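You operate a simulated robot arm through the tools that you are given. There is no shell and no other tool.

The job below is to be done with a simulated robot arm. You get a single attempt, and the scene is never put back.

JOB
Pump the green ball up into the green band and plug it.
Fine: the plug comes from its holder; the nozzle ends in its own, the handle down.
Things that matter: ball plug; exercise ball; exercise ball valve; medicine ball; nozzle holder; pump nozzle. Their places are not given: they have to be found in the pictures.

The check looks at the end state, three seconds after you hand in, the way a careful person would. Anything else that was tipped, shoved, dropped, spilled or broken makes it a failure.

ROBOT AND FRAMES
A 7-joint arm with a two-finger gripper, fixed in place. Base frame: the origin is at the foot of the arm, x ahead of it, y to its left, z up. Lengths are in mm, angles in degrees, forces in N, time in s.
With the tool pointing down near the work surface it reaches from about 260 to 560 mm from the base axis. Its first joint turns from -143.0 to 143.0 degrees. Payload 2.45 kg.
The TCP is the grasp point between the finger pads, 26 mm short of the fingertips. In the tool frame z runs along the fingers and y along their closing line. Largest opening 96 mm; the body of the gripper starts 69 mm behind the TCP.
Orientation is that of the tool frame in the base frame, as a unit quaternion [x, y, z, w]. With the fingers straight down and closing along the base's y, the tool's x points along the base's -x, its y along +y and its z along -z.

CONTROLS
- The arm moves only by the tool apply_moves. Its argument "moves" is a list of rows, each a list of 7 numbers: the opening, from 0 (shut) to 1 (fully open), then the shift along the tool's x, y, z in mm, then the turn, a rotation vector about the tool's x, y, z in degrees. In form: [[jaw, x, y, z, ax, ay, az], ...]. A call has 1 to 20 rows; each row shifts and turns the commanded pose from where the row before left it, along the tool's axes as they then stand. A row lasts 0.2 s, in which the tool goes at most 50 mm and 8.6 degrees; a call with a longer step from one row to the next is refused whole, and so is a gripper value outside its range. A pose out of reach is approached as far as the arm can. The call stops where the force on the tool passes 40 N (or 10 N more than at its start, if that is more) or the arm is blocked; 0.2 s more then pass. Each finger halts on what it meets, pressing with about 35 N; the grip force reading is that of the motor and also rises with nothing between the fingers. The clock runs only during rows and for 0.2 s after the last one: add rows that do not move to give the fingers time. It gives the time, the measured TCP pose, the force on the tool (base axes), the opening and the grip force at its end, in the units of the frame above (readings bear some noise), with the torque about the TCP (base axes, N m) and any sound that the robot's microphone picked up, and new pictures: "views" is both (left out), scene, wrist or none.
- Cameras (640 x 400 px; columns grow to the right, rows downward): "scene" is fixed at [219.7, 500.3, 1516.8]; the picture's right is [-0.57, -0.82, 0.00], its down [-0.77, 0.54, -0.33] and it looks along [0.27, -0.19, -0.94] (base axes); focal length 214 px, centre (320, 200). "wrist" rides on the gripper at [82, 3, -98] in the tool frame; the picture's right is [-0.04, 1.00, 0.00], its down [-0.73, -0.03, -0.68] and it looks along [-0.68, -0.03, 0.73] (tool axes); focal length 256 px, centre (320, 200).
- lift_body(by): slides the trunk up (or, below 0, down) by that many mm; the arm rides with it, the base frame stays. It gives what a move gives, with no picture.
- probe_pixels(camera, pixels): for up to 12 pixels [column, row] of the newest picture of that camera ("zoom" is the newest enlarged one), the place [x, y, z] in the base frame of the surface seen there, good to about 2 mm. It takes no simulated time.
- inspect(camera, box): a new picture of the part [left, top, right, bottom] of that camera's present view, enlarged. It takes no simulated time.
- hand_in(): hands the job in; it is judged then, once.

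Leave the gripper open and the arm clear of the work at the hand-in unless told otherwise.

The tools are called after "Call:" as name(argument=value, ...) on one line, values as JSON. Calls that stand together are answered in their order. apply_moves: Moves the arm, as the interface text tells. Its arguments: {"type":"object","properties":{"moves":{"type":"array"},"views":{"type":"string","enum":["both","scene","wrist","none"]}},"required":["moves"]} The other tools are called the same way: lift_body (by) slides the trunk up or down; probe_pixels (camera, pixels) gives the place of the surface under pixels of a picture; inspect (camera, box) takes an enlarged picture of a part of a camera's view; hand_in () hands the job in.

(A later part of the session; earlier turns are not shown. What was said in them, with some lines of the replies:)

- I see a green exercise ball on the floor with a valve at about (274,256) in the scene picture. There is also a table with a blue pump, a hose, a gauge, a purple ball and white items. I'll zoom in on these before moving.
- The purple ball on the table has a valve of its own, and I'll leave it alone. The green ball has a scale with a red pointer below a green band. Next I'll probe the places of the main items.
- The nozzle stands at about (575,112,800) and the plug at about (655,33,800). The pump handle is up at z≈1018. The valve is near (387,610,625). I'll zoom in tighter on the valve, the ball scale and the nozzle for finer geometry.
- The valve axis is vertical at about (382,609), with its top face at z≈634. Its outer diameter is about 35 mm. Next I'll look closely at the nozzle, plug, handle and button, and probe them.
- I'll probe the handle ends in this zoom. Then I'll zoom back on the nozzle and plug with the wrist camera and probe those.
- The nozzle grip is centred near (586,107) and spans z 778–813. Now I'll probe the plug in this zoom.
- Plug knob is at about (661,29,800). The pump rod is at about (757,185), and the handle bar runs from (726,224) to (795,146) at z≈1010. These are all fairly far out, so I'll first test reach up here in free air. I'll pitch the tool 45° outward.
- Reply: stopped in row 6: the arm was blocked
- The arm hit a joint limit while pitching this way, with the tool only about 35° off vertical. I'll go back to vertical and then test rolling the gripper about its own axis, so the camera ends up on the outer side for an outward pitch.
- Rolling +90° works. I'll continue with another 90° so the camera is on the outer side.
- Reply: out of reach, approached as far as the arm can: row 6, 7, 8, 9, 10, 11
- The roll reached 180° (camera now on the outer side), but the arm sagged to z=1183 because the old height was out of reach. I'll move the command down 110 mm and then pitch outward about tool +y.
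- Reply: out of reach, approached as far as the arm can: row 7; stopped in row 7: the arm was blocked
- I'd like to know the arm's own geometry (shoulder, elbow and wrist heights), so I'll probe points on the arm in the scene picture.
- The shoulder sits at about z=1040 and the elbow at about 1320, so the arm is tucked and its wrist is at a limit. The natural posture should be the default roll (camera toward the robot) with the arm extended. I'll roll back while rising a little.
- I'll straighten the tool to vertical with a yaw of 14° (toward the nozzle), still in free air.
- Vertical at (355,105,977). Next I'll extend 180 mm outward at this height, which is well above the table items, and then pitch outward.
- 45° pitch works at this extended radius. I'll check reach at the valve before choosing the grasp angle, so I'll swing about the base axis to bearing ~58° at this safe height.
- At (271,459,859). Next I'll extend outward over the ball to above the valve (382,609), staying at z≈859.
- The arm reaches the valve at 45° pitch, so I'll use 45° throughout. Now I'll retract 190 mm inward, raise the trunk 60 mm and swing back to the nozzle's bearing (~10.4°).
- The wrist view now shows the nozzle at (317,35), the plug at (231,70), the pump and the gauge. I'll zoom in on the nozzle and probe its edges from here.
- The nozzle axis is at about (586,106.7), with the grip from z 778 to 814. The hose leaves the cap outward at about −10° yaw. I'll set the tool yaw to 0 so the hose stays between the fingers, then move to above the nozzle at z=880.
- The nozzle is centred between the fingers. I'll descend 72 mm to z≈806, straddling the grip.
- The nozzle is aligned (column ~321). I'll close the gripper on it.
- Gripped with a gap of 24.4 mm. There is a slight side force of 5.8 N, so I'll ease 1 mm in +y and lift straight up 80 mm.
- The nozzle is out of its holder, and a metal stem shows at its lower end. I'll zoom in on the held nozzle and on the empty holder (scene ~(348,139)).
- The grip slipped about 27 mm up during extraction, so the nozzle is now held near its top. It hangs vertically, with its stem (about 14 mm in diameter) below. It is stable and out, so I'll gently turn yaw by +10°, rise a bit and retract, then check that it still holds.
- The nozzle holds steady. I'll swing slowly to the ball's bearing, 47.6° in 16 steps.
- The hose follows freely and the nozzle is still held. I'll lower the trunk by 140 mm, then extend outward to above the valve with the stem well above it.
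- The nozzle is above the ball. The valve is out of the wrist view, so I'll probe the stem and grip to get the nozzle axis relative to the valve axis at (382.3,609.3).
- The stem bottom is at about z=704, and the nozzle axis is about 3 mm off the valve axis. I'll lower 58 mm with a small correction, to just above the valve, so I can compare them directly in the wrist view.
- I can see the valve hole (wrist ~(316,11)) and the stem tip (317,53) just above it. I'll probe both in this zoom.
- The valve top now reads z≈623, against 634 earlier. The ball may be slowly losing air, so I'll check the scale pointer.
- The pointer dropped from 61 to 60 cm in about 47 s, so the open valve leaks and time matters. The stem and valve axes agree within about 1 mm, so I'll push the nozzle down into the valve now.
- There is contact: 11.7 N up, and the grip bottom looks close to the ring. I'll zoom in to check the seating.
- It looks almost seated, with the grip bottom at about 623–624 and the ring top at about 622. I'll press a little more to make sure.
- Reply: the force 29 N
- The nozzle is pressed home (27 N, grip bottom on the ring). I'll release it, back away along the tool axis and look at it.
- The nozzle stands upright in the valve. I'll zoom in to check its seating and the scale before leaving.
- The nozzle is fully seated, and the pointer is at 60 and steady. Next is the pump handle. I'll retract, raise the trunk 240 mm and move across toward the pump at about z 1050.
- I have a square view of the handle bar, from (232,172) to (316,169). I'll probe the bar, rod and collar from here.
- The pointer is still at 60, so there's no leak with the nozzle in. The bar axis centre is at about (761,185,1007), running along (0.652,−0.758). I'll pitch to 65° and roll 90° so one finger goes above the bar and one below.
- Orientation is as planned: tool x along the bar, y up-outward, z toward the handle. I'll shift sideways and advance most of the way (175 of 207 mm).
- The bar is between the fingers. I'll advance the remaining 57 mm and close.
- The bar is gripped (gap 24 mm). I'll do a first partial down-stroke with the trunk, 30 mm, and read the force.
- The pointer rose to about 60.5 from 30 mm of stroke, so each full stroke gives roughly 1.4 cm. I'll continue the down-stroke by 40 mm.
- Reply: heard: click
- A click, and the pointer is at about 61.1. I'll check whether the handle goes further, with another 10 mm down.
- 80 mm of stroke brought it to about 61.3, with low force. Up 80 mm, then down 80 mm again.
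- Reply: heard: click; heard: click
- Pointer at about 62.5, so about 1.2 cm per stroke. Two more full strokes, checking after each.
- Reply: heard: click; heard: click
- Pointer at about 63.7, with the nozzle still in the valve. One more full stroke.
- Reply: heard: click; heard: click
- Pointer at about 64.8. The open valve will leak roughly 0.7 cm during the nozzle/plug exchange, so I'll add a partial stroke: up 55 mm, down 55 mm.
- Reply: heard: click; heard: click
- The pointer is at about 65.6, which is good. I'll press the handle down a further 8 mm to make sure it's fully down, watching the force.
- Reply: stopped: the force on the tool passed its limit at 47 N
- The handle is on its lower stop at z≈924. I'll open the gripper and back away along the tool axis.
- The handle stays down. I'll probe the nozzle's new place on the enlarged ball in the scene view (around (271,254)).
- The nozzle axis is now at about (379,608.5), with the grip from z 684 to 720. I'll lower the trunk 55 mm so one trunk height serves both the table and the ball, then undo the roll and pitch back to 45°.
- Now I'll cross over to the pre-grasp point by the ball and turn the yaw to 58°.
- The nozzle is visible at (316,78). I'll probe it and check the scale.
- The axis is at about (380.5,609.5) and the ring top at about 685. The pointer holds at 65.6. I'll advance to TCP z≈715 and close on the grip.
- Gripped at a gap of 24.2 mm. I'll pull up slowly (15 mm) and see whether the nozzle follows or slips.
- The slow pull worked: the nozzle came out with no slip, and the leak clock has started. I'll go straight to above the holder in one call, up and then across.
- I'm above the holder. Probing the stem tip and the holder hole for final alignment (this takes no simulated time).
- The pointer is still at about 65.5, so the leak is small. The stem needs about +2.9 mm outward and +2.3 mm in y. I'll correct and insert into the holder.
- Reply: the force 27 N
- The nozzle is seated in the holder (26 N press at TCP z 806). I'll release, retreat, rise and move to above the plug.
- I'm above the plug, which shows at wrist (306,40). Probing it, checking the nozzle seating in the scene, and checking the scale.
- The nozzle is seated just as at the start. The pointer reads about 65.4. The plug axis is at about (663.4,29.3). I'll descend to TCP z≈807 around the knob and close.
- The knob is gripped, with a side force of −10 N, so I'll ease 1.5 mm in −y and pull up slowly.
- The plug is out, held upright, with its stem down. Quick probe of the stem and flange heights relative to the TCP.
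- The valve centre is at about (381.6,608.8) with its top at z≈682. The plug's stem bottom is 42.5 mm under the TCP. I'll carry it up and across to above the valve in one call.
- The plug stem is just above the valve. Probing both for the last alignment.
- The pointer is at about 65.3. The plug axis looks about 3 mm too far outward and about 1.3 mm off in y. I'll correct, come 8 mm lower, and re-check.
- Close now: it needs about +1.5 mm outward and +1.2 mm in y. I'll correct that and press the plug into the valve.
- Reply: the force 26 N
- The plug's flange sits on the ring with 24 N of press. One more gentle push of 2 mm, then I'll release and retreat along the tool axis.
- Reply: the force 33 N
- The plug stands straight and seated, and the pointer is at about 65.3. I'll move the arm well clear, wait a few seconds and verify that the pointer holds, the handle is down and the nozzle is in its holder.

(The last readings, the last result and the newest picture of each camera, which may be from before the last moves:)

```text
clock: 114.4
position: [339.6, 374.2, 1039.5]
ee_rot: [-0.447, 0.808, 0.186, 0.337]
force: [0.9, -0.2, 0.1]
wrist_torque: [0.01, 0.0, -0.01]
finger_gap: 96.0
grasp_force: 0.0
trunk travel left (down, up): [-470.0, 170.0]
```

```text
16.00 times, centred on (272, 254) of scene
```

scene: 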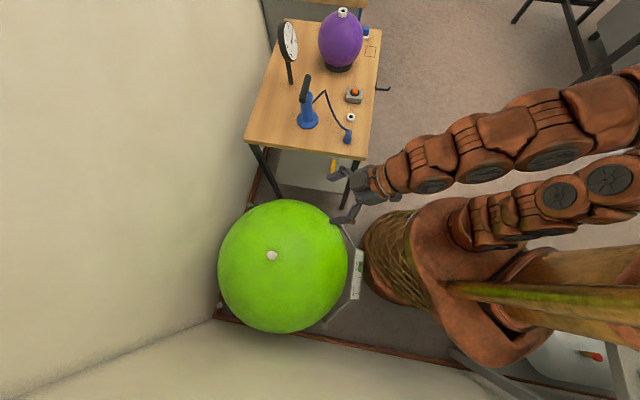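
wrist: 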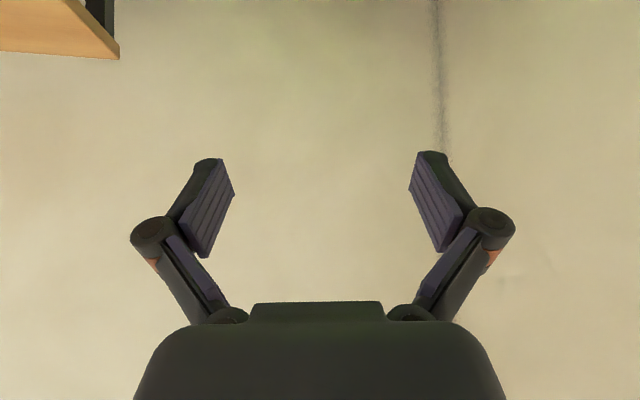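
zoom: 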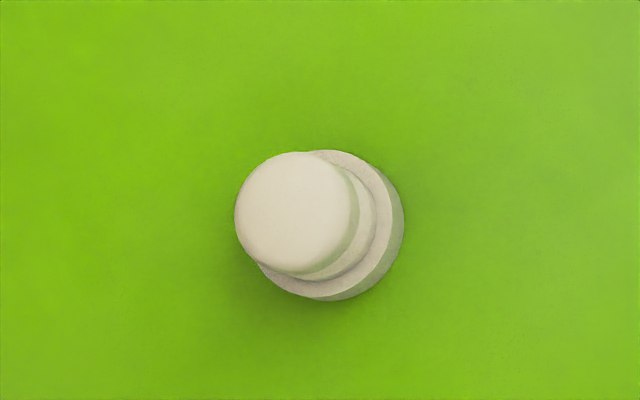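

The pointer holds at about 65.3 inside the green band, the plug is in, the nozzle is in its holder, and nothing else has moved. One last probe to confirm the handle height and the plug height.

Call:
probe_pixels(camera="scene", pixels=[[304, 88], [302, 97], [306, 78], [271, 255], [348, 137], [348, 134]])

Call:
inspect(camera="scene", box=[284, 65, 332, 135])

```text
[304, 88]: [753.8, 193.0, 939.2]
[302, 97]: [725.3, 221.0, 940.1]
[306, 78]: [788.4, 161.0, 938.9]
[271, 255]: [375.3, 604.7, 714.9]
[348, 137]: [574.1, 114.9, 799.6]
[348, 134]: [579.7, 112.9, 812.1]
```

```text
5.71 times, centred on (308, 100) of scene
```

zoom: 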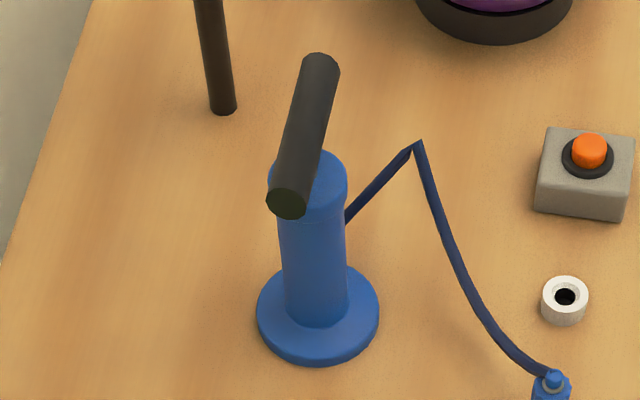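

The handle is down: the bar top is at z≈939 against 1018 at the start, which is its lower stop. The nozzle is in its holder, the plug is in the valve, and the ball is steady at about 65.3 cm in the green band. The gripper is open and clear, so I'm handing in.

Call:
hand_in()

```text
The job is handed in.
```

The green ball is pumped into the green band and plugged, and I've handed the job in. I haven't seen the result of the check.

How I left things:
- **Ball:** the pointer reads about 65.3 cm, and the green band runs from about 64 to 66 cm. It held steady for about 5 s after the plug went in.
- **Plug:** it came from its holder and is pressed straight into the valve, with its flange on the ring.
- **Nozzle:** it is back in its own holder, seated as it was at the start.
- **Pump handle:** it is down on its lower stop.
- **Rest of the scene:** in the last pictures the purple ball, gauge and button box had not moved. The gauge needle did rise, from 0 to about 4.5, once pumping began.
- **Arm:** the gripper is open and clear of the work.

The open valve leaked slowly, about 1 cm over the first 47 s. I pumped to about 65.6 cm to allow for what would be lost while swapping the nozzle for the plug.
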